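You operate a simulated robot arm through the tools that you are given. There is no shell and no other tool. Be economical: measure what you need, move in short steps, check, and stop when the job is done.

Carry out the task below with a simulated robot arm. There is one attempt and no reset: what you move stays moved.

TASK
Fetch the grey pad from the top of the pallet stack and set it on the top of the chute bench. Switch the fan switch on. Put the thermometer on top of the tape roll. Fetch the dish and set it on the top of the press bench. Put the flat pad from the top of the test bench on the top of the near stack. Take the tomato pack on the top of the test bench and put it away on the top of the order bench. Take the row tray that says "X25" from the top of the order bench and leave it on the top of the test bench. Open the packing bench drawer, fetch the logger labelled "C30" from the top of the order bench and set it in the inside of the packing bench drawer and shut the drawer again. Fetch the jar from the top of the packing bench and stand it on the top of the sample bench. Open the wash bench drawer, take the tin labelled "Bands" from the top of the packing bench and put it in the inside of the wash bench drawer, then shut the drawer. Any order will do. Set down upright: jar, tin.

It is judged by the outcome, as a careful person would: the job done as asked, and still so three seconds after it is handed in. It fails if anything else is knocked over, pushed out of place, dropped, spilled or broken.

THE ROBOT
A 7-joint arm with a vacuum gripper on a trunk, on a base that drives. Base frame: it is fixed to the floor where the robot stands at the start and does not move with it; the origin is under the middle of the robot, x ahead of it, y to its left, z up. Units: m, rad, N and s.
Its first joint turns from -2.897 to 2.897 rad. Places, roughly: dish (10x12x4 cm) [-4, 9.2, 0.8]; fan switch [-4.3, 2.9, 1.1]; flat pad [-3.75, 9.5, 0.75]; inside of the packing bench drawer [1.5, 9.9, 0.7]; inside of the wash bench drawer [4.3, 9.1, 0.6]; jar (6x6x16 cm) [0.5, 10, 0.9]; logger [-1.75, 9, 0.75]; packing bench drawer [1.4, 9.8, 0.7]; pad [1, 0, 1]; row tray [-2, 8.75, 0.75]; tape roll (11x11x5 cm) [-4.6, 7.4, 0.8]; thermometer [-4.5, 7.5, 0.75]; tin [2.25, 9.75, 0.75]; tomato pack [-4, 9.75, 0.75]; top of the chute bench [3.1, 3.2, 0.8]; top of the near stack [-2.7, 6.3, 0.7]; top of the order bench [-1.6, 8.7, 0.8]; top of the press bench [-4.8, 7.4, 0.8]; top of the sample bench [-0.7, 10.8, 0.8]; top of the test bench [-4.2, 9.1, 0.8]; wash bench drawer [4.3, 9, 0.7]. Payload 1.06 kg.
Tool frame: the origin (TCP) lies in the middle of the cups' lips, and z points out of the cups. The gripper has 1 cup of 0.024 m across, covering 0.024 by 0.024 m (tool x, y); the bellows give 0.008 m. With the vacuum on, a cup seals on a smooth face that it is pressed against (1 to 4 N); it does not hold porous or soft things. The pull reaches 23 N.
Orientation is that of the tool frame in the base frame, as a unit quaternion [w, x, y, z]. With the cups facing straight down, the tool's x points along the base's -x, its y along +y and its z along -z.

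THE INTERFACE
- The arm moves only by the tool send_rows. Its argument "rows" is a list of rows, each a list of 7 numbers: the shift along the tool's x, y, z in units of 250 mm (1.0 is 250 mm), then the turn, a rotation vector about the tool's x, y, z in units of 180 degrees (1.0 is 180 degrees), then the vacuum: 1 switches it on, 0 off. In form: [[x, y, z, wx, wy, wz, valve], ...]. A call has 1 to 10 rows; each row is the pose to reach, as a shift and turn from the pose commanded when the call began, along the tool's axes at that moment. A call with a number of a shift or a turn outside -1 to 1 is refused whole. Each row takes 0.2 s and may step no farther than 0.05 m and 0.15 rad from the row before; otherwise, or with a gripper value out of range, the whole call is refused. Where a pose cannot be reached the arm comes as near as it can. A force on the tool above 40 N (or 10 N above the force at the start of the call, whichever is more), or a blocked arm, ends the call early, and 0.2 s more pass. The pull builds up within a second once a cup has sealed. Time passes only in rows, and 0.2 s behind the last, so rows that repeat a pose give it time. It gives the time, the measured TCP pose, the force on the tool (base axes) and the pull of the vacuum at its end, in the units of the frame above (readings bear some noise), with the torque about the TCP (base axes, N m) and any sound that the robot's microphone picked up.
- Cameras (640 x 400 px; columns grow to the right, rows downward): "scene" is now at [0.1929, 0.1948, 1.5078]; the picture's right is [-0.16, -0.99, 0.00], its down [-0.37, 0.06, -0.93] and it looks along [0.92, -0.15, -0.37] (base axes); focal length 281 px, centre (320, 200). "wrist" rides on the gripper at [0.078, 0.019, -0.096] in the tool frame; the picture's right is [-0.24, 0.97, 0.00], its down [-0.71, -0.17, -0.68] and it looks along [-0.67, -0.16, 0.73] (tool axes); focal length 243 px, centre (320, 200). There is no depth. A picture from a camera that has moved, and an enlarged one, comes with that camera's place and axes in the base frame and with its lens.
- get_image(camera): a new picture of that camera. It takes no simulated time.
- base_move(legs): drives the robot by 1 to 6 legs, each [ahead, left, turn to the left] in m, m and rad, along the robot's own axes; the way and the turn of a leg run together, so that a leg with both is an arc; at most 1.5 m and 3.142 rad a leg. The arm and the cameras ride along, it lands a little off, and it stops where it bumps. It gives what a move gives.
- aim_head(pan, tilt): turns the head with the scene camera to pan (to the left, within 2.094 rad either way) and tilt (down, from -0.506 to 1.204), counted from straight ahead of the robot. It gives what a move gives.
- close_up(camera, box): a new picture of the part [left, top, right, bottom] of that camera's present view, enlarged. It takes no simulated time.
- close_job(): hands the job in; it is judged then, once.

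Work in short steps. Places have to be worked out from the pictures, the camera data and where the tool is seen: move nearer, look again, correct. Check each grasp and each placing, and mend what went wrong. You have 556 turns and 360 pictures in all, those below and enlarged ones among them. Switch the vacuum off and draw the arm clear of the work before you hand the job in, unless the task says otherwise; then end with one line.

The tools are called after "Request:" as a command line: name --pt "numbers of a row" for each row, then --argument value for the rest, lists and objects as JSON in quotes. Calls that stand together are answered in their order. send_rows: Moves the arm, as the interface text tells. Its arguments: {"type":"object","properties":{"rows":{"type":"array"}},"required":["rows"]} The other tools are called the same way: base_move (legs) drives the base; aim_head (pan, tilt) turns the head that bears the scene camera; get_image (camera) takes a picture; close_up (camera, box) takes an enlarged picture of a part of a camera's view; close_job () hands the job in.

At the start:

```text
time: 0.0
tool_pos: [0.5672, -0.1597, 1.3881]
tcp_rot: [0.001, 0.0, 1.0, -0.001]
wrist_force: [-0.4, -0.7, -0.7]
ft_torque: [0.03, 0.0, -0.01]
pull: 0.1
robot x, y, heading: [-0.0007, -0.002, 0.0]
head pan, tilt: [-0.162, 0.382]
```

scene: 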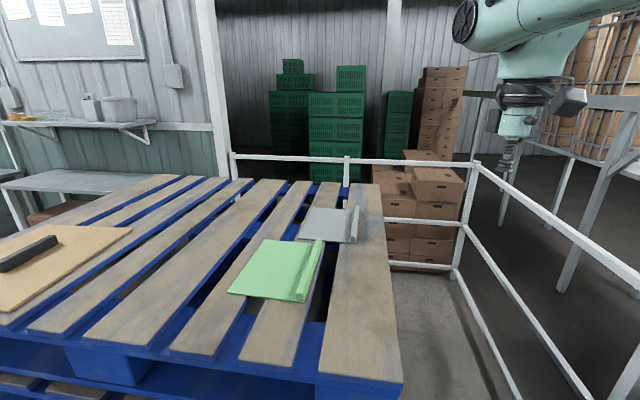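
wrist: 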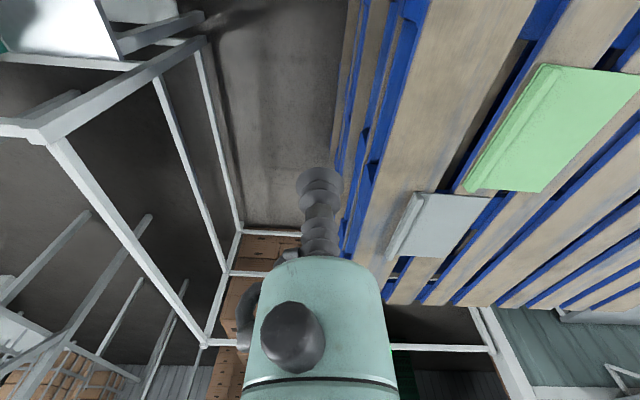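

The grey pad appears near (1.2, 0.0) on the pallet. I'll take an enlarged look to understand its shape.

Request:
close_up --camera "scene" --box '[200, 170, 420, 310]'

Request:
close_up --camera "wrist" --box '[340, 140, 540, 280]'

```text
2.86 times, centred on (310, 240) of scene
camera zoom: at [0.1929, 0.1948, 1.5078], right [-0.16, -0.99, 0.0], down [-0.37, 0.06, -0.93], along [0.92, -0.15, -0.37], focal length 803 px, centre (349, 86)
```

zoom: 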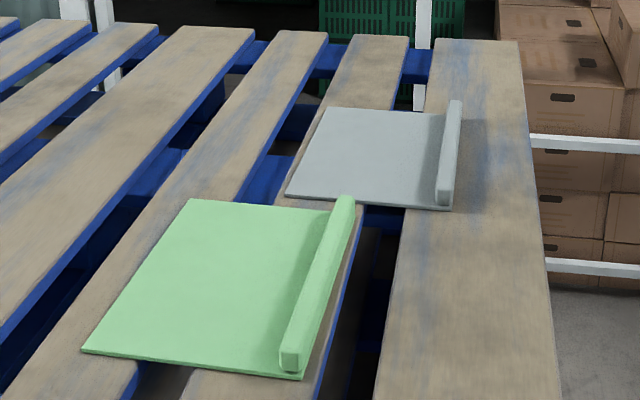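

```text
2.86 times, centred on (440, 210) of wrist
camera zoom: at [0.4891, -0.14, 1.4844], right [0.24, 0.97, 0.0], down [0.71, -0.17, 0.68], along [0.67, -0.16, -0.73], focal length 693 px, centre (-23, 171)
```

zoom: 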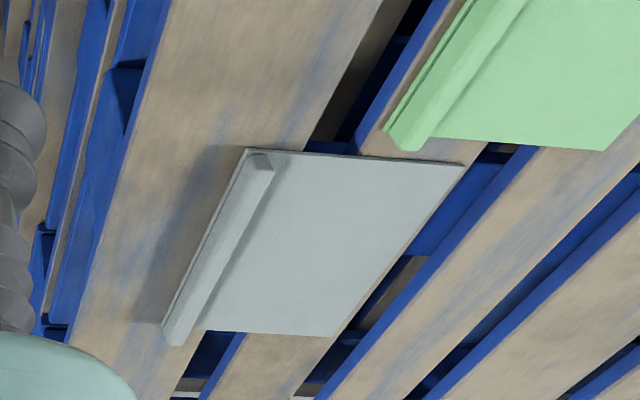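

Triangulated: pad near‑left corner ≈(0.94,0.14,1.09), with a bar along its right edge. I'll look around to map the room before moving.

Request:
aim_head --pan 1.4 --tilt 0.2

Request:
get_image --camera "scene"

Request:
aim_head --pan 2.09 --tilt 0.3

Request:
get_image --camera "scene"

Request:
aim_head --pan -1.4 --tilt 0.3

Request:
get_image --camera "scene"

Request:
aim_head --pan 0.6 --tilt 0.3

Request:
get_image --camera "scene"

```text
time: 1.6
tool_pos: [0.5681, -0.1591, 1.3888]
tcp_rot: [0.0, 0.0, 1.0, 0.0]
wrist_force: [-0.5, 0.3, 0.3]
ft_torque: [0.0, 0.02, -0.02]
pull: 0.0
robot x, y, heading: [-0.0001, 0.0031, -0.004]
head pan, tilt: [1.4, 0.201]
```

```text
355 pictures are left
camera scene: at [0.1172, 0.3016, 1.5247], right [0.99, -0.17, 0.0], down [-0.03, -0.2, -0.98], along [0.17, 0.97, -0.2], focal length 281 px, centre (320, 200)
```

scene: 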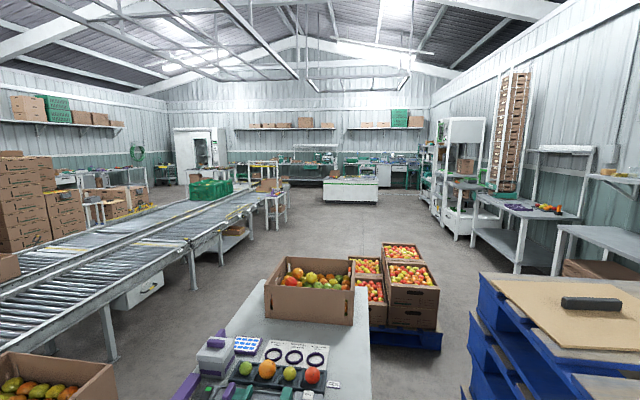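

```text
time: 2.7
tool_pos: [0.5667, -0.16, 1.3886]
tcp_rot: [0.0, 0.0, 1.0, 0.0]
wrist_force: [-0.2, 0.2, 0.0]
ft_torque: [0.0, 0.04, 0.04]
pull: 0.0
robot x, y, heading: [0.0003, -0.0026, 0.005]
head pan, tilt: [2.089, 0.3]
```

```text
354 pictures are left
camera scene: at [0.0551, 0.2909, 1.5154], right [0.87, 0.49, 0.0], down [0.15, -0.26, -0.96], along [-0.47, 0.83, -0.3], focal length 281 px, centre (320, 200)
```

scene: 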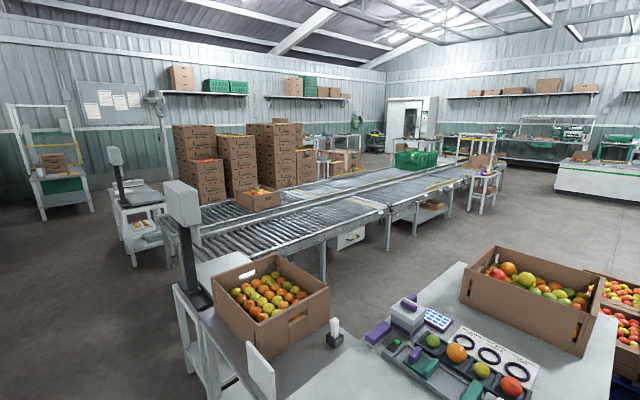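

```text
time: 5.6
tool_pos: [0.5665, -0.161, 1.3889]
tcp_rot: [0.0, -0.001, 1.0, 0.0]
wrist_force: [-0.8, 0.4, 0.2]
ft_torque: [0.03, 0.0, 0.02]
pull: 0.1
robot x, y, heading: [-0.0017, -0.0011, 0.0]
head pan, tilt: [-1.4, 0.3]
```

```text
353 pictures are left
camera scene: at [0.1172, 0.1178, 1.5154], right [-0.99, -0.17, 0.0], down [-0.05, 0.29, -0.96], along [0.16, -0.94, -0.3], focal length 281 px, centre (320, 200)
```

scene: 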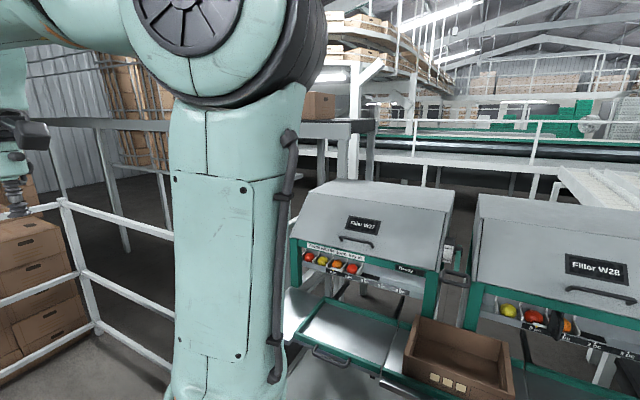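

```text
time: 7.6
tool_pos: [0.568, -0.1605, 1.3874]
tcp_rot: [0.0, 0.0, 1.0, -0.001]
wrist_force: [0.4, -0.5, -0.4]
ft_torque: [0.01, -0.02, -0.03]
pull: 0.0
robot x, y, heading: [0.0061, -0.0005, -0.002]
head pan, tilt: [0.6, 0.3]
```

```text
352 pictures are left
camera scene: at [0.1783, 0.2625, 1.5154], right [0.56, -0.83, 0.0], down [-0.24, -0.17, -0.96], along [0.79, 0.54, -0.3], focal length 281 px, centre (320, 200)
```

scene: 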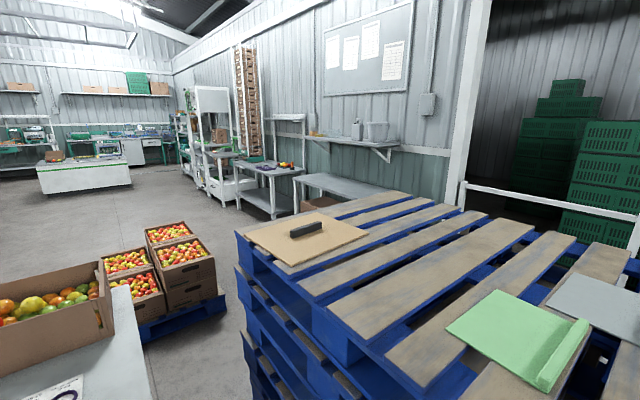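

The passage north might be narrow between the fruit table and pallet stack. I'll look down at it and behind.

Request:
aim_head --pan 1.2 --tilt 0.9

Request:
get_image --camera "scene"

Request:
aim_head --pan 2.09 --tilt 0.9

Request:
get_image --camera "scene"

Request:
aim_head --pan -2.09 --tilt 0.6

Request:
get_image --camera "scene"

```text
time: 8.6
tool_pos: [0.5681, -0.1602, 1.3883]
tcp_rot: [0.0, -0.001, 1.0, 0.0]
wrist_force: [0.0, -1.0, -0.5]
ft_torque: [0.01, 0.01, 0.01]
pull: 0.0
robot x, y, heading: [-0.0003, -0.0042, 0.0]
head pan, tilt: [1.201, 0.901]
```

```text
351 pictures are left
camera scene: at [0.1287, 0.2802, 1.4632], right [0.93, -0.36, 0.0], down [-0.28, -0.73, -0.62], along [0.23, 0.58, -0.78], focal length 281 px, centre (320, 200)
```

scene: 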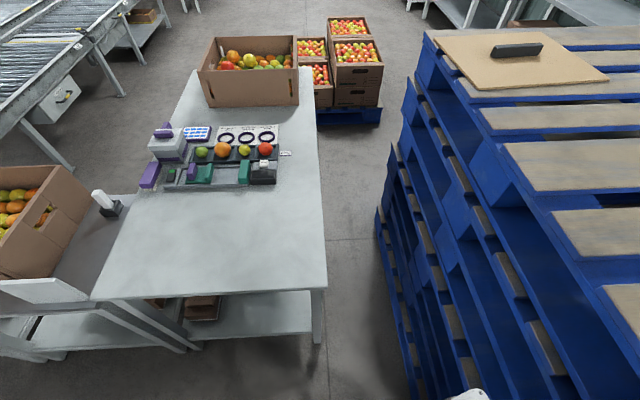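

```text
time: 9.8
tool_pos: [0.5684, -0.161, 1.3877]
tcp_rot: [0.001, 0.001, 1.0, 0.001]
wrist_force: [0.1, -0.8, 0.2]
ft_torque: [-0.01, -0.02, -0.01]
pull: 0.1
robot x, y, heading: [0.0014, -0.0001, -0.005]
head pan, tilt: [2.089, 0.901]
```

```text
350 pictures are left
camera scene: at [0.0639, 0.2754, 1.4631], right [0.87, 0.49, 0.0], down [0.39, -0.68, -0.62], along [-0.31, 0.54, -0.78], focal length 281 px, centre (320, 200)
```

scene: 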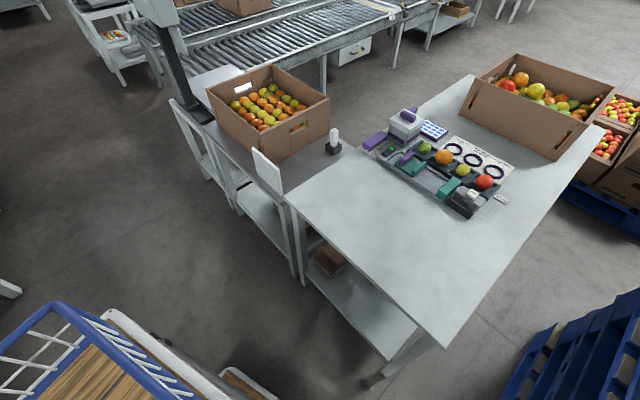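

```text
time: 13.1
tool_pos: [0.5686, -0.1604, 1.3884]
tcp_rot: [-0.001, -0.001, 1.0, 0.0]
wrist_force: [-0.3, -0.3, 0.2]
ft_torque: [-0.03, -0.02, 0.03]
pull: 0.1
robot x, y, heading: [0.0041, -0.0032, -0.002]
head pan, tilt: [-2.089, 0.6]
```

```text
349 pictures are left
camera scene: at [0.0575, 0.133, 1.4879], right [-0.87, 0.5, 0.0], down [0.28, 0.49, -0.83], along [-0.41, -0.72, -0.56], focal length 281 px, centre (320, 200)
```

scene: 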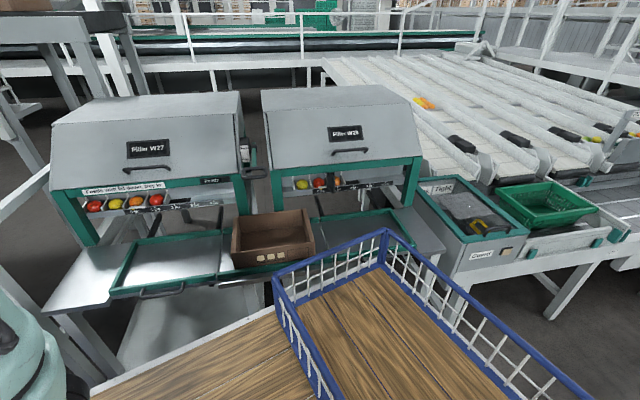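

Passage north is too narrow (~0.45 m), so I'll leave via the west later. I'll look down at the base's front clearance and at the deck.

Request:
aim_head --pan 0.0 --tilt 1.2

Request:
get_image --camera "scene"

Request:
aim_head --pan 2.09 --tilt 1.2

Request:
get_image --camera "scene"

Request:
aim_head --pan -2.09 --tilt 1.2

Request:
get_image --camera "scene"

```text
time: 15.1
tool_pos: [0.568, -0.1614, 1.3884]
tcp_rot: [0.0, 0.0, 1.0, 0.001]
wrist_force: [-0.5, 1.1, 0.3]
ft_torque: [0.03, -0.01, 0.01]
pull: 0.0
robot x, y, heading: [0.0034, -0.0019, -0.002]
head pan, tilt: [0.0, 1.201]
```

```text
348 pictures are left
camera scene: at [0.1572, 0.2097, 1.4433], right [0.0, -1.0, 0.0], down [-0.93, 0.0, -0.36], along [0.36, 0.0, -0.93], focal length 281 px, centre (320, 200)
```

scene: 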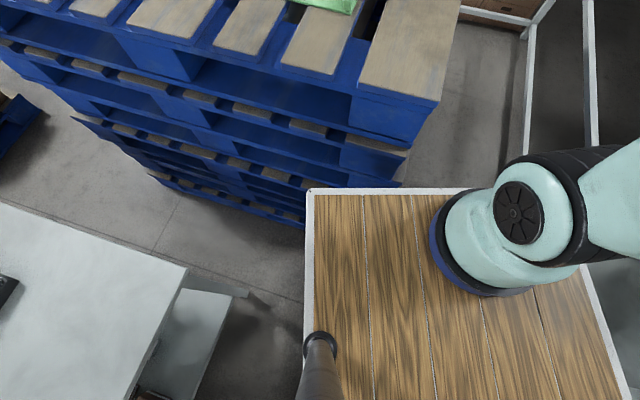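

```text
time: 17.1
tool_pos: [0.5675, -0.1603, 1.3873]
tcp_rot: [0.001, 0.0, 1.0, 0.0]
wrist_force: [-0.5, 0.1, 0.0]
ft_torque: [-0.02, 0.0, -0.02]
pull: 0.0
robot x, y, heading: [-0.0002, 0.0048, -0.003]
head pan, tilt: [2.089, 1.201]
```

```text
347 pictures are left
camera scene: at [0.0736, 0.2584, 1.4433], right [0.87, 0.49, 0.0], down [0.46, -0.81, -0.36], along [-0.18, 0.31, -0.93], focal length 281 px, centre (320, 200)
```

scene: 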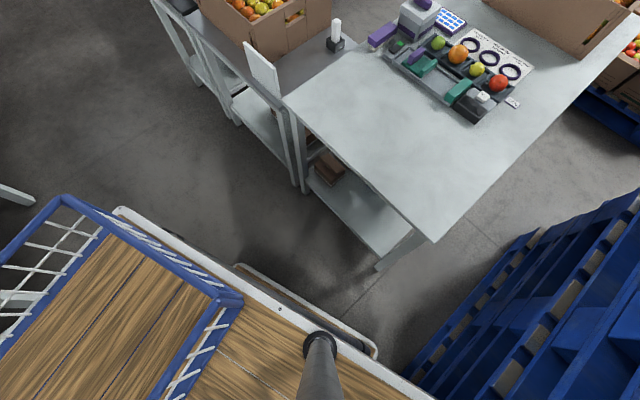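

```text
time: 20.5
tool_pos: [0.568, -0.1599, 1.3873]
tcp_rot: [0.0, 0.0, 1.0, 0.001]
wrist_force: [0.1, -0.1, 0.8]
ft_torque: [0.02, -0.03, 0.02]
pull: 0.1
robot x, y, heading: [-0.0012, -0.0005, -0.004]
head pan, tilt: [-2.089, 1.201]
```

```text
346 pictures are left
camera scene: at [0.0736, 0.1612, 1.4433], right [-0.87, 0.5, 0.0], down [0.46, 0.81, -0.36], along [-0.18, -0.31, -0.93], focal length 281 px, centre (320, 200)
```

scene: 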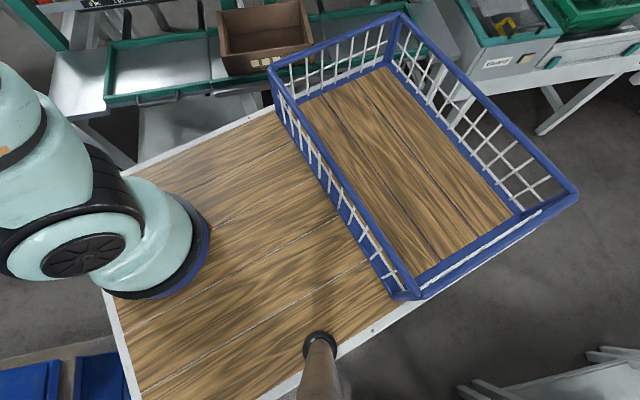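

The deck's nose is practically at the pallet, so I'll try reaching the pad from here. First half of the approach.

Request:
send_rows --pt "-0.16 0.053 0.067 0 0 0 0" --pt "-0.32 0.107 0.133 0 0 0 0" --pt "-0.48 0.16 0.2 0 0 0 0" --pt "-0.64 0.213 0.267 0 0 0 0" --pt "-0.8 0.267 0.333 0 0 0 0" --pt "-0.96 0.32 0.4 0 0 0 0"

Request:
aim_head --pan -0.1 --tilt 0.5

Request:
get_image --camera "scene"

Request:
get_image --camera "wrist"

```text
time: 21.9
tool_pos: [0.8073, -0.0815, 1.2871]
tcp_rot: [0.001, -0.001, 1.0, 0.0]
wrist_force: [-0.7, -0.3, 0.1]
ft_torque: [0.0, -0.05, -0.05]
pull: 0.0
robot x, y, heading: [0.001, -0.001, -0.005]
head pan, tilt: [-2.089, 1.201]
```

```text
time: 23.8
tool_pos: [0.8077, -0.0803, 1.2885]
tcp_rot: [0.0, -0.001, 1.0, 0.0]
wrist_force: [-0.4, -0.4, -0.2]
ft_torque: [0.0, -0.03, -0.01]
pull: 0.0
robot x, y, heading: [-0.0026, -0.0014, 0.001]
head pan, tilt: [-0.099, 0.499]
```

```text
345 pictures are left
camera scene: at [0.1918, 0.2007, 1.497], right [-0.1, -0.99, 0.0], down [-0.48, 0.05, -0.88], along [0.87, -0.09, -0.48], focal length 281 px, centre (320, 200)
```

scene: 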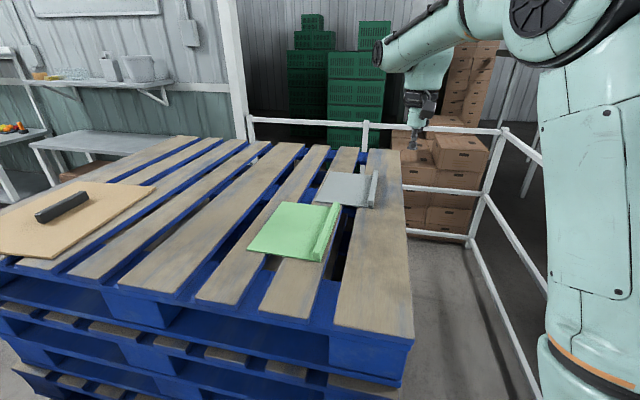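

```text
344 pictures are left
camera wrist: at [0.7291, -0.06, 1.3842], right [0.24, 0.97, 0.0], down [0.71, -0.17, 0.68], along [0.67, -0.16, -0.73], focal length 243 px, centre (320, 200)
```

wrist: 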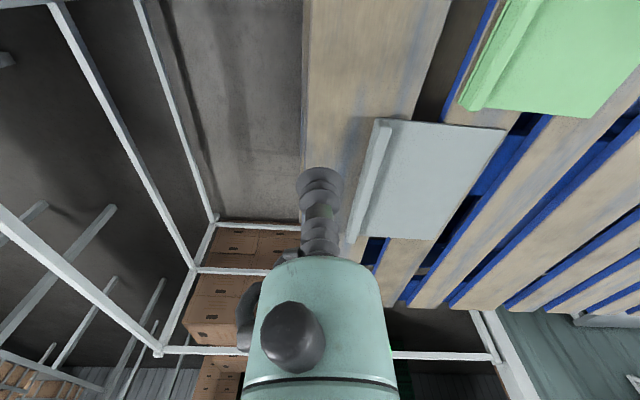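

Pad position confirmed; grip point ≈(1.008,−0.009), just left of the bar. Moving above it.

Request:
send_rows --pt "-0.133 0.048 0.05 0 0 0 0" --pt "-0.267 0.096 0.15 0 0 0 0" --pt "-0.4 0.144 0.25 0 0 0 0" --pt "-0.533 0.192 0.35 0 0 0 0" --pt "-0.667 0.24 0.45 0 0 0 0" --pt "-0.8 0.288 0.56 0 0 0 0" --pt "-0.8 0.288 0.6 0 0 0 0"

Request:
get_image --camera "wrist"

Request:
close_up --camera "scene" --box '[300, 80, 460, 240]'

```text
time: 25.4
tool_pos: [1.0089, -0.0076, 1.1368]
tcp_rot: [0.0, 0.0, 1.0, 0.0]
wrist_force: [0.6, 0.3, 0.3]
ft_torque: [0.03, -0.01, -0.01]
pull: 0.1
robot x, y, heading: [-0.0006, 0.0024, -0.003]
head pan, tilt: [-0.099, 0.499]
```

```text
343 pictures are left
camera wrist: at [0.9295, 0.0122, 1.233], right [0.24, 0.97, 0.0], down [0.71, -0.17, 0.68], along [0.67, -0.16, -0.73], focal length 243 px, centre (320, 200)
```

wrist: 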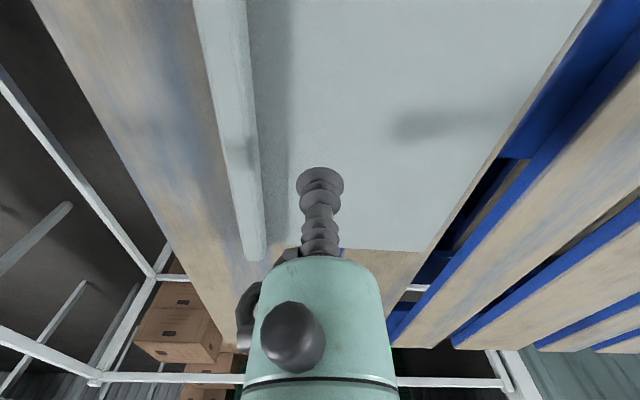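

```text
2.50 times, centred on (380, 160) of scene
camera zoom: at [0.1916, 0.2007, 1.497], right [-0.1, -1.0, 0.0], down [-0.48, 0.05, -0.88], along [0.87, -0.09, -0.48], focal length 703 px, centre (170, 300)
```

zoom: 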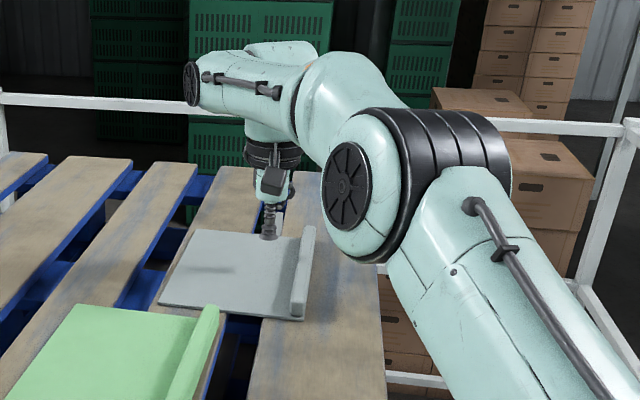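

Cup is over the intended point. Lowering with vacuum on, in fine steps.

Request:
send_rows --pt "0 0 0.1 0 0 0 1" --pt "0 0 0.15 0 0 0 1" --pt "0 0 0.18 0 0 0 1" --pt "0 0 0.19 0 0 0 1"

```text
time: 26.4
tool_pos: [1.008, -0.008, 1.0902]
tcp_rot: [0.0, 0.0, 1.0, 0.0]
wrist_force: [-0.1, -0.2, -0.2]
ft_torque: [-0.01, -0.02, 0.0]
pull: 22.6
robot x, y, heading: [-0.0015, 0.0024, 0.005]
head pan, tilt: [-0.099, 0.499]
```

Sealed already. Lifting gently.

Request:
send_rows --pt "0 0 0 0 0 0 1" --pt "0 0 0 0 0 0 1" --pt "0 0 -0.03 0 0 0 1" --pt "0 0 -0.08 0 0 0 1" --pt "0 0 -0.15 0 0 0 1" --pt "0 0 -0.25 0 0 0 1" --pt "0 0 -0.35 0 0 0 1" --pt "0 0 -0.35 0 0 0 1"

Request:
close_up --camera "scene" --box '[300, 80, 460, 240]'

```text
time: 28.2
tool_pos: [1.0075, -0.0084, 1.178]
tcp_rot: [0.0, 0.0, 1.0, 0.0]
wrist_force: [0.0, 0.3, -1.1]
ft_torque: [0.03, 0.0, -0.01]
pull: 23.0
robot x, y, heading: [0.0001, -0.0017, -0.002]
head pan, tilt: [-0.099, 0.499]
```

```text
2.50 times, centred on (380, 160) of scene
camera zoom: at [0.1919, 0.2008, 1.497], right [-0.1, -1.0, 0.0], down [-0.48, 0.05, -0.88], along [0.87, -0.09, -0.48], focal length 703 px, centre (170, 300)
```

zoom: 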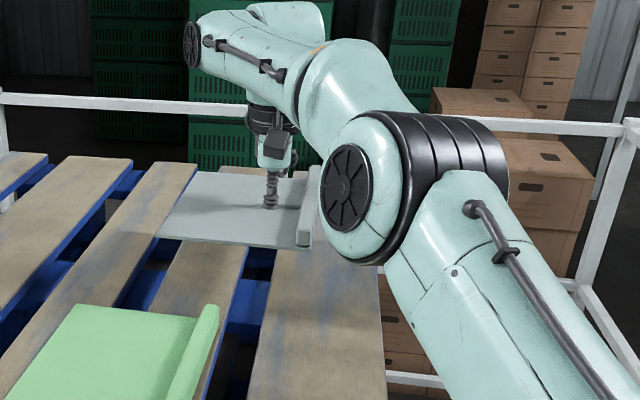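

Holding the pad (~1 N). Raising and retracting the arm for driving.

Request:
send_rows --pt "0 0 -0.15 0 0 0 1" --pt "0.1 0 -0.3 0 0 0 1" --pt "0.25 -0.05 -0.4 0 0 0 1" --pt "0.4 -0.1 -0.5 0 0 0 1" --pt "0.55 -0.2 -0.6 0 0 0 1" --pt "0.7 -0.3 -0.65 0 0 0 1" --pt "0.85 -0.4 -0.7 0 0 0 1" --pt "1 -0.5 -0.75 0 0 0 1"

Request:
send_rows --pt "0.15 0 -0.05 0 0 0 1" --pt "0.3 0 -0.08 0 0 0 1" --pt "0.45 0 -0.1 0 0 0 1" --pt "0.6 0 -0.12 0 0 0 1"

Request:
aim_head --pan 2.09 --tilt 0.5

Request:
get_image --camera "scene"

```text
refused: row 5 steps farther than a row can; nothing moved
```

```text
time: 29.2
tool_pos: [0.8587, -0.0081, 1.2075]
tcp_rot: [-0.001, 0.0, 1.0, -0.001]
wrist_force: [1.5, 0.0, -1.6]
ft_torque: [0.01, 0.01, 0.04]
pull: 22.9
robot x, y, heading: [0.0012, 0.0032, 0.001]
head pan, tilt: [-0.099, 0.499]
```

```text
time: 31.3
tool_pos: [0.8586, -0.008, 1.2087]
tcp_rot: [0.0, 0.0, 1.0, -0.001]
wrist_force: [-0.2, 0.6, -0.9]
ft_torque: [0.0, 0.01, 0.0]
pull: 22.7
robot x, y, heading: [-0.0003, -0.0005, -0.002]
head pan, tilt: [2.089, 0.499]
```

```text
340 pictures are left
camera scene: at [0.0563, 0.2889, 1.497], right [0.87, 0.49, 0.0], down [0.24, -0.42, -0.88], along [-0.43, 0.76, -0.48], focal length 281 px, centre (320, 200)
```

scene: 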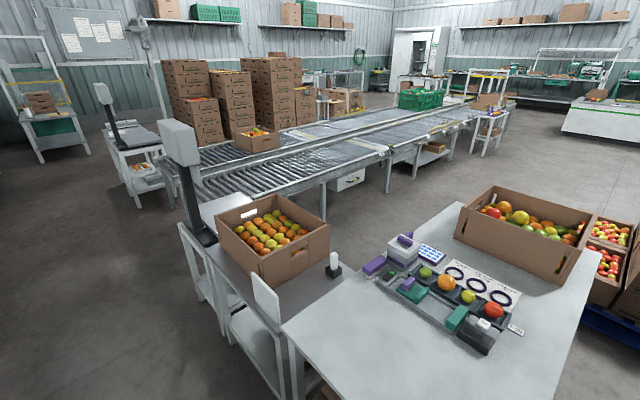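

The longer retract was refused, the shorter ran; still safe. Raising and retracting further.

Request:
send_rows --pt "0.08 0 -0.15 0 0 0 1" --pt "0.16 -0.05 -0.3 0 0 0 1" --pt "0.26 -0.12 -0.43 0 0 0 1" --pt "0.38 -0.22 -0.53 0 0 0 1" --pt "0.51 -0.32 -0.6 0 0 0 1" --pt "0.65 -0.42 -0.66 0 0 0 1" --pt "0.78 -0.52 -0.72 0 0 0 1" --pt "0.92 -0.6 -0.76 0 0 0 1"

Request:
get_image --camera "wrist"

```text
time: 33.1
tool_pos: [0.6296, -0.1575, 1.3991]
tcp_rot: [0.0, -0.001, 1.0, 0.0]
wrist_force: [1.6, -0.2, 0.0]
ft_torque: [0.0, 0.05, 0.0]
pull: 22.5
robot x, y, heading: [-0.0021, 0.0012, -0.002]
head pan, tilt: [2.089, 0.499]
```

```text
339 pictures are left
camera wrist: at [0.55, -0.1377, 1.4955], right [0.23, 0.97, 0.0], down [0.71, -0.17, 0.68], along [0.67, -0.16, -0.73], focal length 243 px, centre (320, 200)
```

wrist: 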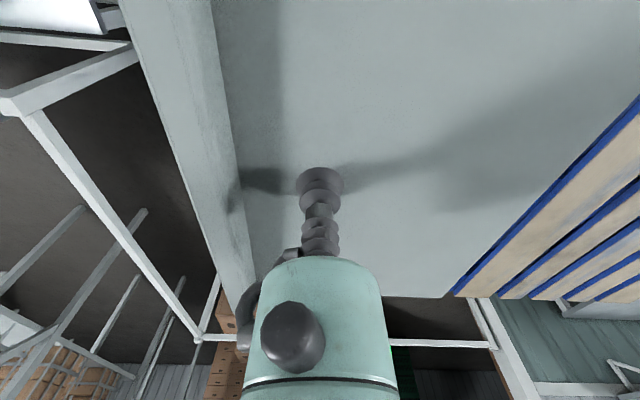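

Pad is secure. Now back out: shift slightly back-left then align with the aisle (rotated ≈ −0.27 rad).

Request:
base_move --legs '[[-0.3, 0.13, 0], [0, 0, -0.27]]'

Request:
aim_head --pan -2.09 --tilt 0.6

Request:
get_image --camera "scene"

Request:
aim_head --pan 2.09 --tilt 0.6

Request:
get_image --camera "scene"

```text
time: 36.2
tool_pos: [0.2626, -0.1895, 1.3989]
tcp_rot: [0.0, 0.135, 0.991, 0.0]
wrist_force: [-0.4, -0.3, -0.2]
ft_torque: [0.01, -0.06, 0.0]
pull: 23.5
robot x, y, heading: [-0.3021, 0.1294, -0.274]
head pan, tilt: [2.089, 0.499]
```

```text
time: 39.6
tool_pos: [0.262, -0.1898, 1.3989]
tcp_rot: [0.001, 0.135, 0.991, 0.0]
wrist_force: [0.2, 0.1, -0.3]
ft_torque: [-0.03, 0.02, -0.03]
pull: 23.1
robot x, y, heading: [-0.3015, 0.1338, -0.273]
head pan, tilt: [-2.089, 0.6]
```

```text
338 pictures are left
camera scene: at [-0.21, 0.244, 1.4879], right [-0.71, 0.71, 0.0], down [0.4, 0.4, -0.83], along [-0.59, -0.58, -0.56], focal length 281 px, centre (320, 200)
```

scene: 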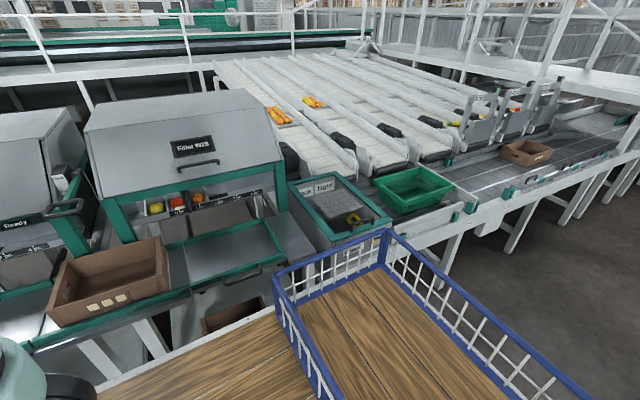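

```text
time: 43.0
tool_pos: [0.2627, -0.189, 1.3985]
tcp_rot: [-0.001, 0.135, 0.991, 0.0]
wrist_force: [-0.2, -0.7, -0.2]
ft_torque: [-0.04, -0.02, -0.02]
pull: 23.2
robot x, y, heading: [-0.3041, 0.1341, -0.273]
head pan, tilt: [2.089, 0.6]
```

```text
337 pictures are left
camera scene: at [-0.169, 0.392, 1.4879], right [0.97, 0.25, 0.0], down [0.14, -0.55, -0.83], along [-0.2, 0.8, -0.56], focal length 281 px, centre (320, 200)
```

scene: 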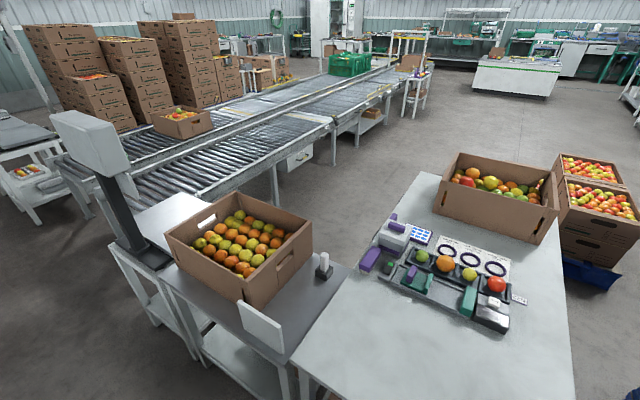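

The aisle behind (west) is clear. Backing straight 1.4 m, then looking.

Request:
base_move --legs '[[-1.4, 0, 0]]'

Request:
aim_head --pan 2.09 --tilt 0.4

Request:
get_image --camera "scene"

Request:
aim_head --pan 0.9 --tilt 0.4

Request:
get_image --camera "scene"

```text
time: 49.9
tool_pos: [-1.0841, 0.1845, 1.3978]
tcp_rot: [0.0, 0.139, 0.99, 0.0]
wrist_force: [0.3, -0.4, 0.1]
ft_torque: [-0.03, 0.02, -0.02]
pull: 22.6
robot x, y, heading: [-1.6502, 0.5115, -0.277]
head pan, tilt: [2.089, 0.6]
```

```text
time: 50.6
tool_pos: [-1.0845, 0.1847, 1.4]
tcp_rot: [0.0, 0.139, 0.99, 0.0]
wrist_force: [0.8, 0.0, -0.1]
ft_torque: [0.01, 0.02, 0.03]
pull: 22.6
robot x, y, heading: [-1.6454, 0.5116, -0.28]
head pan, tilt: [2.089, 0.4]
```

```text
336 pictures are left
camera scene: at [-1.5127, 0.7742, 1.5061], right [0.97, 0.24, 0.0], down [0.09, -0.38, -0.92], along [-0.22, 0.89, -0.39], focal length 281 px, centre (320, 200)
```

scene: 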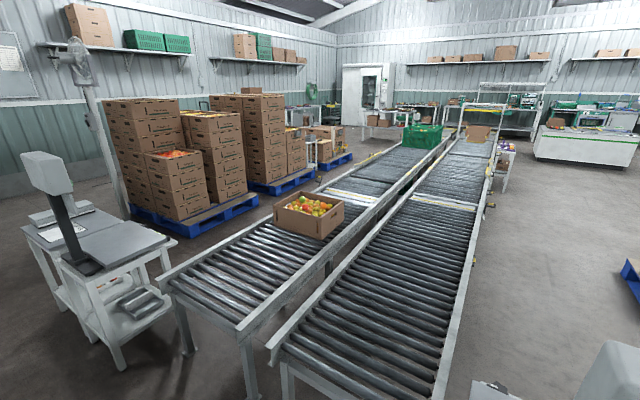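

```text
time: 52.0
tool_pos: [-1.0857, 0.1846, 1.3993]
tcp_rot: [0.0, 0.138, 0.99, -0.001]
wrist_force: [0.0, -0.4, -1.9]
ft_torque: [-0.01, 0.03, 0.0]
pull: 23.2
robot x, y, heading: [-1.647, 0.5088, -0.275]
head pan, tilt: [0.901, 0.4]
```

```text
335 pictures are left
camera scene: at [-1.4155, 0.7382, 1.5061], right [0.58, -0.81, 0.0], down [-0.32, -0.23, -0.92], along [0.75, 0.54, -0.39], focal length 281 px, centre (320, 200)
```

scene: 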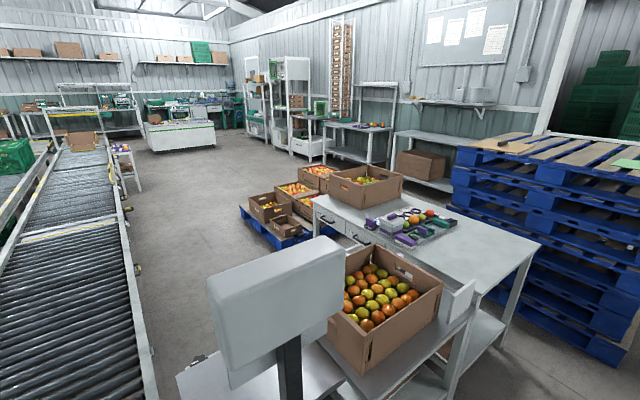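

Conveyor touches both tables here, so the way is around the west side of the scale table, then up the ~1.4 m alley between conveyor and crate pallets. Backing further west.

Request:
base_move --legs '[[-1.4, 0, 0], [-1.1, 0, 0]]'

Request:
aim_head --pan 1.5 --tilt 0.5

Request:
get_image --camera "scene"

Request:
aim_head --pan 2.09 --tilt 0.4

Request:
get_image --camera "scene"

```text
time: 64.2
tool_pos: [-3.4869, 0.862, 1.3994]
tcp_rot: [0.0, 0.133, 0.991, 0.0]
wrist_force: [-0.7, -0.5, -0.1]
ft_torque: [-0.02, 0.03, -0.02]
pull: 22.8
robot x, y, heading: [-4.0513, 1.1811, -0.265]
head pan, tilt: [0.901, 0.4]
```

```text
time: 65.2
tool_pos: [-3.486, 0.8622, 1.3988]
tcp_rot: [0.0, 0.133, 0.991, 0.0]
wrist_force: [0.5, 0.7, 0.1]
ft_torque: [-0.01, -0.03, 0.01]
pull: 22.7
robot x, y, heading: [-4.0555, 1.1779, -0.265]
head pan, tilt: [1.499, 0.499]
```

```text
334 pictures are left
camera scene: at [-3.8679, 1.442, 1.497], right [0.94, -0.33, 0.0], down [-0.16, -0.45, -0.88], along [0.29, 0.83, -0.48], focal length 281 px, centre (320, 200)
```

scene: 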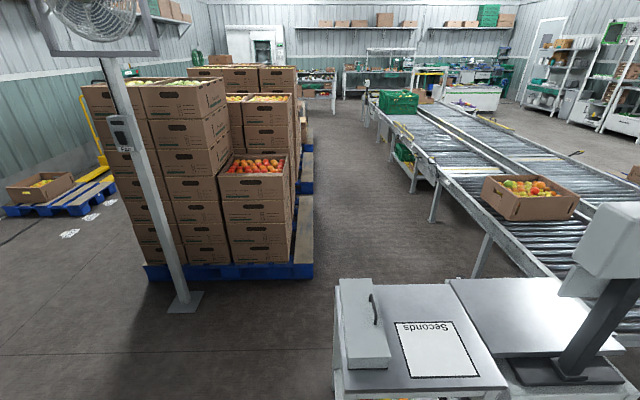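

```text
time: 66.2
tool_pos: [-3.4857, 0.863, 1.3992]
tcp_rot: [0.0, 0.133, 0.991, -0.001]
wrist_force: [-0.1, 0.4, -1.1]
ft_torque: [-0.01, 0.0, 0.03]
pull: 23.0
robot x, y, heading: [-4.0526, 1.1836, -0.266]
head pan, tilt: [2.089, 0.4]
```

```text
333 pictures are left
camera scene: at [-3.9211, 1.446, 1.5061], right [0.97, 0.25, 0.0], down [0.1, -0.38, -0.92], along [-0.23, 0.89, -0.39], focal length 281 px, centre (320, 200)
```

scene: 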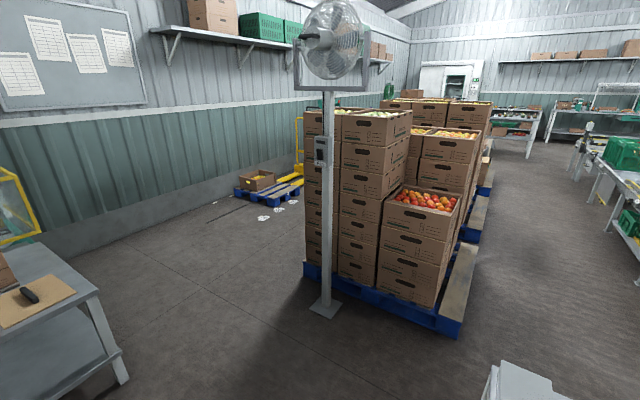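

I've mapped the corner: table, fan post, pallet. I'll do an L-turn: back, shift left, turn 45°, shift left, advance.

Request:
base_move --legs '[[-0.45, 0, 0], [0, 0.5, 0], [0, 0, 0.785], [0, 0.33, 0]]'

Request:
aim_head --pan 0.3 --tilt 0.6

Request:
get_image --camera "scene"

```text
time: 75.3
tool_pos: [-3.8936, 2.2416, 1.3991]
tcp_rot: [0.0, -0.256, 0.967, 0.0]
wrist_force: [0.7, 0.0, 0.3]
ft_torque: [-0.02, -0.02, 0.0]
pull: 22.6
robot x, y, heading: [-4.5157, 2.0669, 0.518]
head pan, tilt: [2.089, 0.4]
```

```text
time: 77.1
tool_pos: [-3.8953, 2.2422, 1.3993]
tcp_rot: [0.001, -0.255, 0.967, 0.0]
wrist_force: [-1.2, 0.8, 0.1]
ft_torque: [0.04, -0.02, 0.02]
pull: 22.9
robot x, y, heading: [-4.5204, 2.0675, 0.516]
head pan, tilt: [0.3, 0.6]
```

```text
332 pictures are left
camera scene: at [-4.4738, 2.3653, 1.4879], right [0.73, -0.68, 0.0], down [-0.39, -0.41, -0.83], along [0.56, 0.6, -0.56], focal length 281 px, centre (320, 200)
```

scene: 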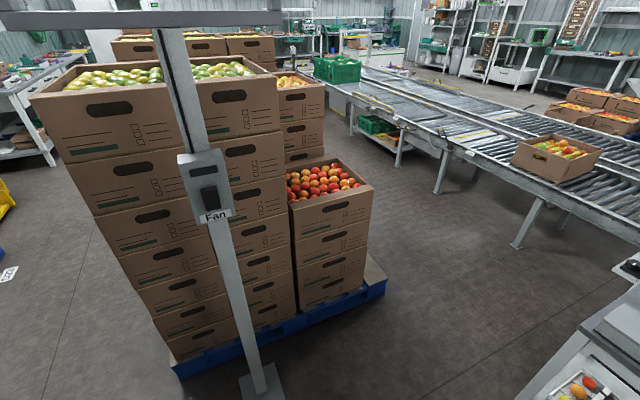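

Position matches plan; the fan switch (rocker labelled "Fan") is on the post — I'll do it later with a free gripper. Continue the L-turn.

Request:
base_move --legs '[[0.79, 0, 0], [0.3, -0.07, 0], [0, 0, -0.785]]'

Request:
aim_head --pan 0.9 --tilt 0.6

Request:
get_image --camera "scene"

```text
time: 83.0
tool_pos: [-2.9892, 2.7088, 1.3992]
tcp_rot: [0.0, -0.292, 0.956, 0.0]
wrist_force: [-0.6, 0.3, -0.9]
ft_torque: [0.01, -0.02, 0.0]
pull: 22.7
robot x, y, heading: [-3.5943, 2.491, 0.589]
head pan, tilt: [0.3, 0.6]
stopped in leg 2: the robot was blocked; the commanded pose is now the measured one
```

```text
time: 84.0
tool_pos: [-2.989, 2.7101, 1.3987]
tcp_rot: [0.0, -0.292, 0.956, -0.001]
wrist_force: [0.3, -0.2, -0.2]
ft_torque: [-0.01, 0.02, 0.03]
pull: 22.8
robot x, y, heading: [-3.6007, 2.4921, 0.591]
head pan, tilt: [0.901, 0.6]
```

```text
331 pictures are left
camera scene: at [-3.6247, 2.8088, 1.4879], right [1.0, -0.08, 0.0], down [-0.04, -0.56, -0.83], along [0.07, 0.82, -0.56], focal length 281 px, centre (320, 200)
```

scene: 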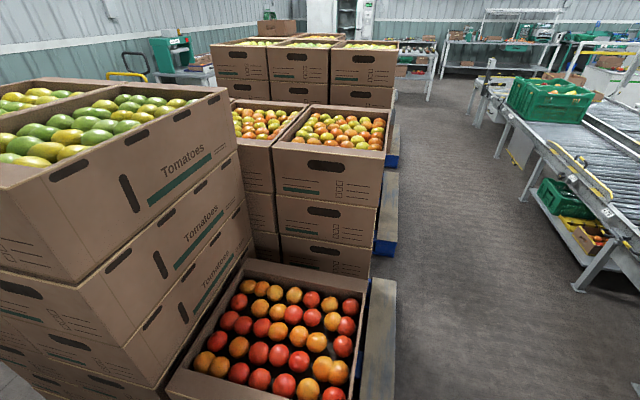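

Blocked by something; looking at both sides to see what.

Request:
aim_head --pan 0.6 --tilt 1.2

Request:
get_image --camera "scene"

Request:
aim_head --pan -0.9 --tilt 1.2

Request:
get_image --camera "scene"

Request:
aim_head --pan -2.09 --tilt 0.9

Request:
get_image --camera "scene"

```text
time: 85.0
tool_pos: [-2.9897, 2.7105, 1.3995]
tcp_rot: [0.001, -0.292, 0.956, 0.0]
wrist_force: [0.4, 0.2, -0.7]
ft_torque: [0.0, 0.02, 0.01]
pull: 22.3
robot x, y, heading: [-3.5982, 2.4908, 0.593]
head pan, tilt: [0.6, 1.201]
```

```text
330 pictures are left
camera scene: at [-3.6111, 2.7727, 1.4434], right [0.93, -0.37, 0.0], down [-0.34, -0.87, -0.36], along [0.13, 0.34, -0.93], focal length 281 px, centre (320, 200)
```

scene: 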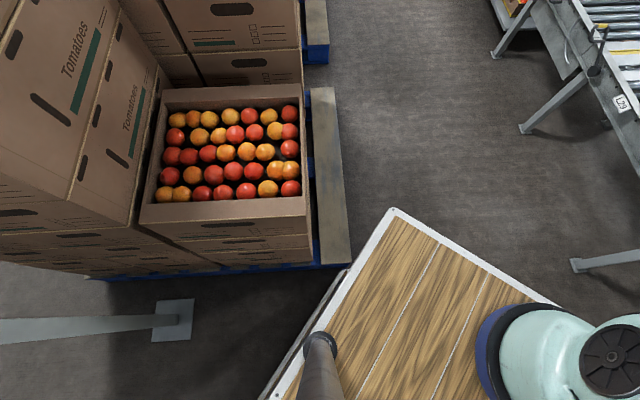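

```text
time: 86.7
tool_pos: [-2.9891, 2.7098, 1.3983]
tcp_rot: [0.001, -0.291, 0.957, 0.0]
wrist_force: [0.3, 0.2, -0.2]
ft_torque: [0.02, 0.0, -0.04]
pull: 23.1
robot x, y, heading: [-3.5989, 2.4922, 0.586]
head pan, tilt: [-0.901, 1.201]
```

```text
329 pictures are left
camera scene: at [-3.5784, 2.7037, 1.4433], right [-0.3, -0.95, 0.0], down [-0.89, 0.28, -0.36], along [0.35, -0.11, -0.93], focal length 281 px, centre (320, 200)
```

scene: 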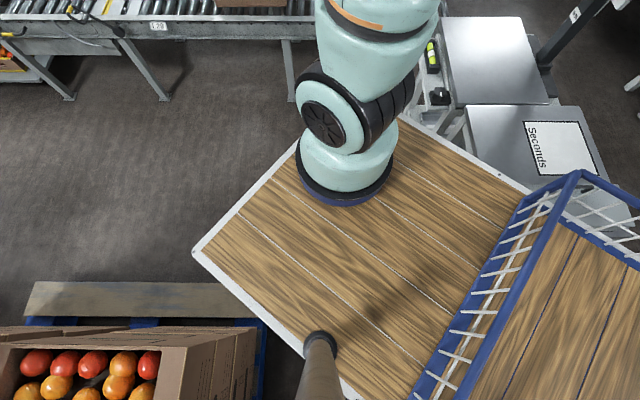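

```text
time: 88.0
tool_pos: [-2.9878, 2.7089, 1.399]
tcp_rot: [0.001, -0.291, 0.957, 0.0]
wrist_force: [0.4, 0.4, 0.4]
ft_torque: [-0.02, 0.04, 0.0]
pull: 22.7
robot x, y, heading: [-3.6003, 2.4886, 0.592]
head pan, tilt: [-2.089, 0.901]
```

```text
328 pictures are left
camera scene: at [-3.6261, 2.6454, 1.4631], right [-1.0, -0.07, 0.0], down [-0.06, 0.78, -0.62], along [0.05, -0.62, -0.78], focal length 281 px, centre (320, 200)
```

scene: 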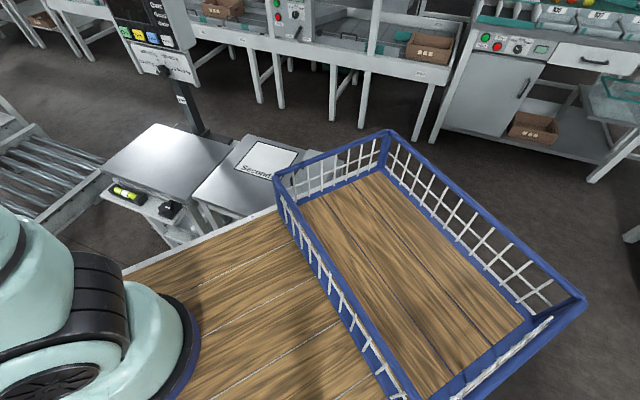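

The left chassis side touches the pallet corner; the table corner is ~4 cm off on the right. Turning right in place frees both.

Request:
base_move --legs '[[0, 0, -0.86]]'

Request:
aim_head --pan 0.9 --tilt 1.0

Request:
get_image --camera "scene"

```text
time: 90.7
tool_pos: [-3.0337, 2.1741, 1.4002]
tcp_rot: [0.001, 0.132, 0.991, 0.0]
wrist_force: [-0.1, -0.5, 0.0]
ft_torque: [-0.01, 0.03, 0.02]
pull: 22.5
robot x, y, heading: [-3.6002, 2.4908, -0.265]
head pan, tilt: [-2.089, 0.901]
```

```text
time: 93.2
tool_pos: [-3.0331, 2.1734, 1.3985]
tcp_rot: [0.0, 0.132, 0.991, 0.0]
wrist_force: [0.0, -0.7, -0.7]
ft_torque: [-0.02, -0.01, 0.0]
pull: 23.3
robot x, y, heading: [-3.599, 2.4866, -0.261]
head pan, tilt: [0.901, 1.0]
```

```text
327 pictures are left
camera scene: at [-3.3903, 2.7085, 1.4559], right [0.59, -0.8, 0.0], down [-0.68, -0.5, -0.54], along [0.43, 0.32, -0.84], focal length 281 px, centre (320, 200)
```

scene: 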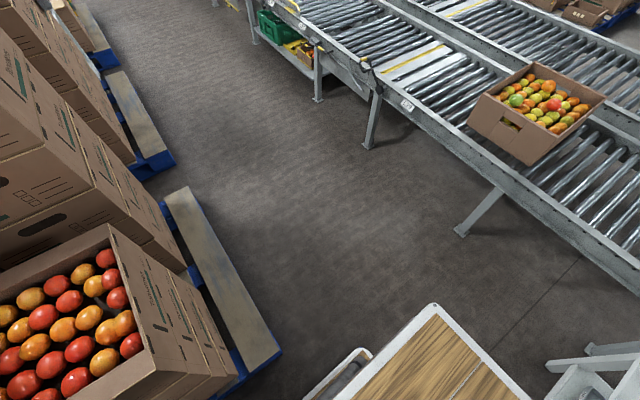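

Clear. Forward 0.63 m, turn north, and advance up the alley.

Request:
base_move --legs '[[0.63, 0, 0], [0, 0, 1.56], [0.5, 0, 0]]'

Request:
aim_head --pan 0.0 --tilt 0.6

Request:
get_image --camera "scene"

```text
time: 97.5
tool_pos: [-2.414, 2.0518, 1.3995]
tcp_rot: [-0.001, 0.098, 0.995, 0.0]
wrist_force: [-0.2, -0.1, -1.0]
ft_torque: [0.0, 0.01, 0.02]
pull: 22.3
robot x, y, heading: [-3.0016, 2.3291, -0.2]
head pan, tilt: [0.901, 1.0]
stopped in leg 2: the robot was blocked; the commanded pose is now the measured one
```

```text
time: 98.7
tool_pos: [-2.4128, 2.0519, 1.3991]
tcp_rot: [-0.001, 0.099, 0.995, 0.0]
wrist_force: [-0.1, 0.1, 0.3]
ft_torque: [0.01, 0.02, 0.03]
pull: 22.9
robot x, y, heading: [-2.9976, 2.3272, -0.194]
head pan, tilt: [0.0, 0.6]
```

```text
326 pictures are left
camera scene: at [-2.7714, 2.4984, 1.4879], right [-0.19, -0.98, 0.0], down [-0.55, 0.11, -0.82], along [0.81, -0.16, -0.57], focal length 281 px, centre (320, 200)
```

scene: 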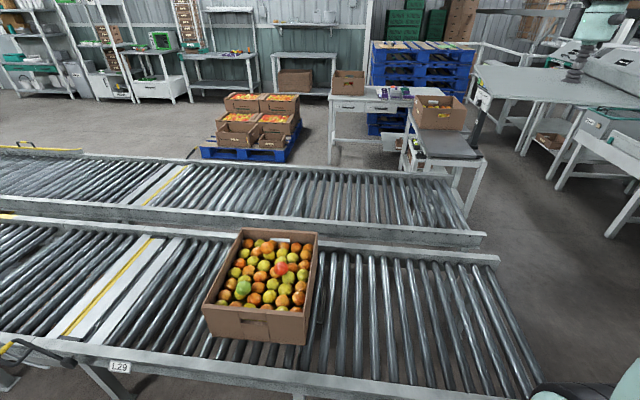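

The rear corner met the table while turning. Shift left 0.3 m first, then turn.

Request:
base_move --legs '[[0, 0.33, 0], [0, 0, 1.49]]'

Request:
aim_head --pan 0.0 --tilt 0.6

Request:
get_image --camera "scene"

```text
time: 104.5
tool_pos: [-2.617, 3.2199, 1.3996]
tcp_rot: [0.0, -0.607, 0.795, 0.0]
wrist_force: [0.0, 0.1, 0.4]
ft_torque: [-0.03, -0.03, 0.0]
pull: 23.0
robot x, y, heading: [-2.9329, 2.6523, 1.309]
head pan, tilt: [0.0, 0.6]
```

```text
time: 105.1
tool_pos: [-2.6169, 3.2202, 1.3998]
tcp_rot: [0.0, -0.608, 0.794, 0.0]
wrist_force: [0.5, -1.2, -0.1]
ft_torque: [0.0, 0.0, 0.03]
pull: 22.6
robot x, y, heading: [-2.9345, 2.6533, 1.307]
head pan, tilt: [0.0, 0.6]
```

```text
325 pictures are left
camera scene: at [-3.0859, 2.8913, 1.4879], right [0.97, -0.26, 0.0], down [-0.15, -0.55, -0.83], along [0.22, 0.8, -0.56], focal length 281 px, centre (320, 200)
```

scene: 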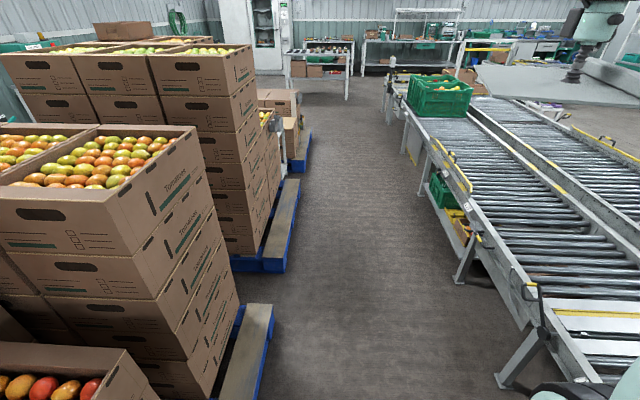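

Facing north in a clear alley. Shift right slightly and drive up.

Request:
base_move --legs '[[0, -0.1, -0.01], [1.4, 0, 0], [1.4, 0, 0], [1.2, 0, 0]]'

Request:
aim_head --pan -0.6 --tilt 0.3

Request:
get_image --camera "scene"

Request:
aim_head --pan 0.7 --tilt 0.3

Request:
get_image --camera "scene"

```text
time: 125.0
tool_pos: [-1.3672, 6.9978, 1.3994]
tcp_rot: [0.0, -0.597, 0.802, 0.0]
wrist_force: [-0.6, -0.1, -0.9]
ft_torque: [-0.01, 0.0, -0.02]
pull: 23.2
robot x, y, heading: [-1.7008, 6.4419, 1.276]
head pan, tilt: [0.0, 0.6]
```

```text
time: 126.0
tool_pos: [-1.3659, 6.9979, 1.3999]
tcp_rot: [-0.001, -0.597, 0.802, -0.001]
wrist_force: [-0.5, 0.0, -0.5]
ft_torque: [0.0, -0.03, 0.02]
pull: 23.2
robot x, y, heading: [-1.6997, 6.4416, 1.279]
head pan, tilt: [-0.6, 0.3]
```

```text
324 pictures are left
camera scene: at [-1.7976, 6.6569, 1.5154], right [0.63, -0.78, 0.0], down [-0.23, -0.19, -0.96], along [0.74, 0.6, -0.3], focal length 281 px, centre (320, 200)
```

scene: 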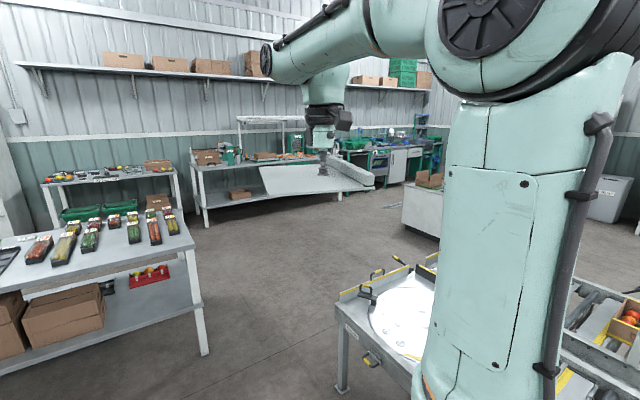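

```text
time: 127.5
tool_pos: [-1.3664, 6.9986, 1.4005]
tcp_rot: [0.0, -0.596, 0.803, 0.0]
wrist_force: [0.6, 0.2, -1.0]
ft_torque: [-0.01, -0.02, 0.03]
pull: 23.0
robot x, y, heading: [-1.6964, 6.4455, 1.28]
head pan, tilt: [0.7, 0.3]
```

```text
323 pictures are left
camera scene: at [-1.9073, 6.684, 1.5154], right [0.92, 0.4, 0.0], down [0.12, -0.27, -0.96], along [-0.38, 0.88, -0.3], focal length 281 px, centre (320, 200)
```

scene: 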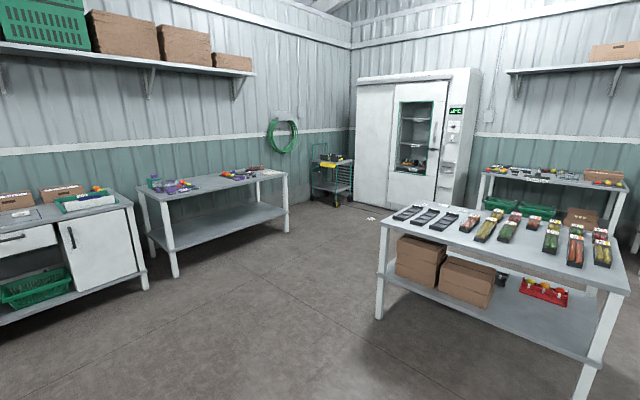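

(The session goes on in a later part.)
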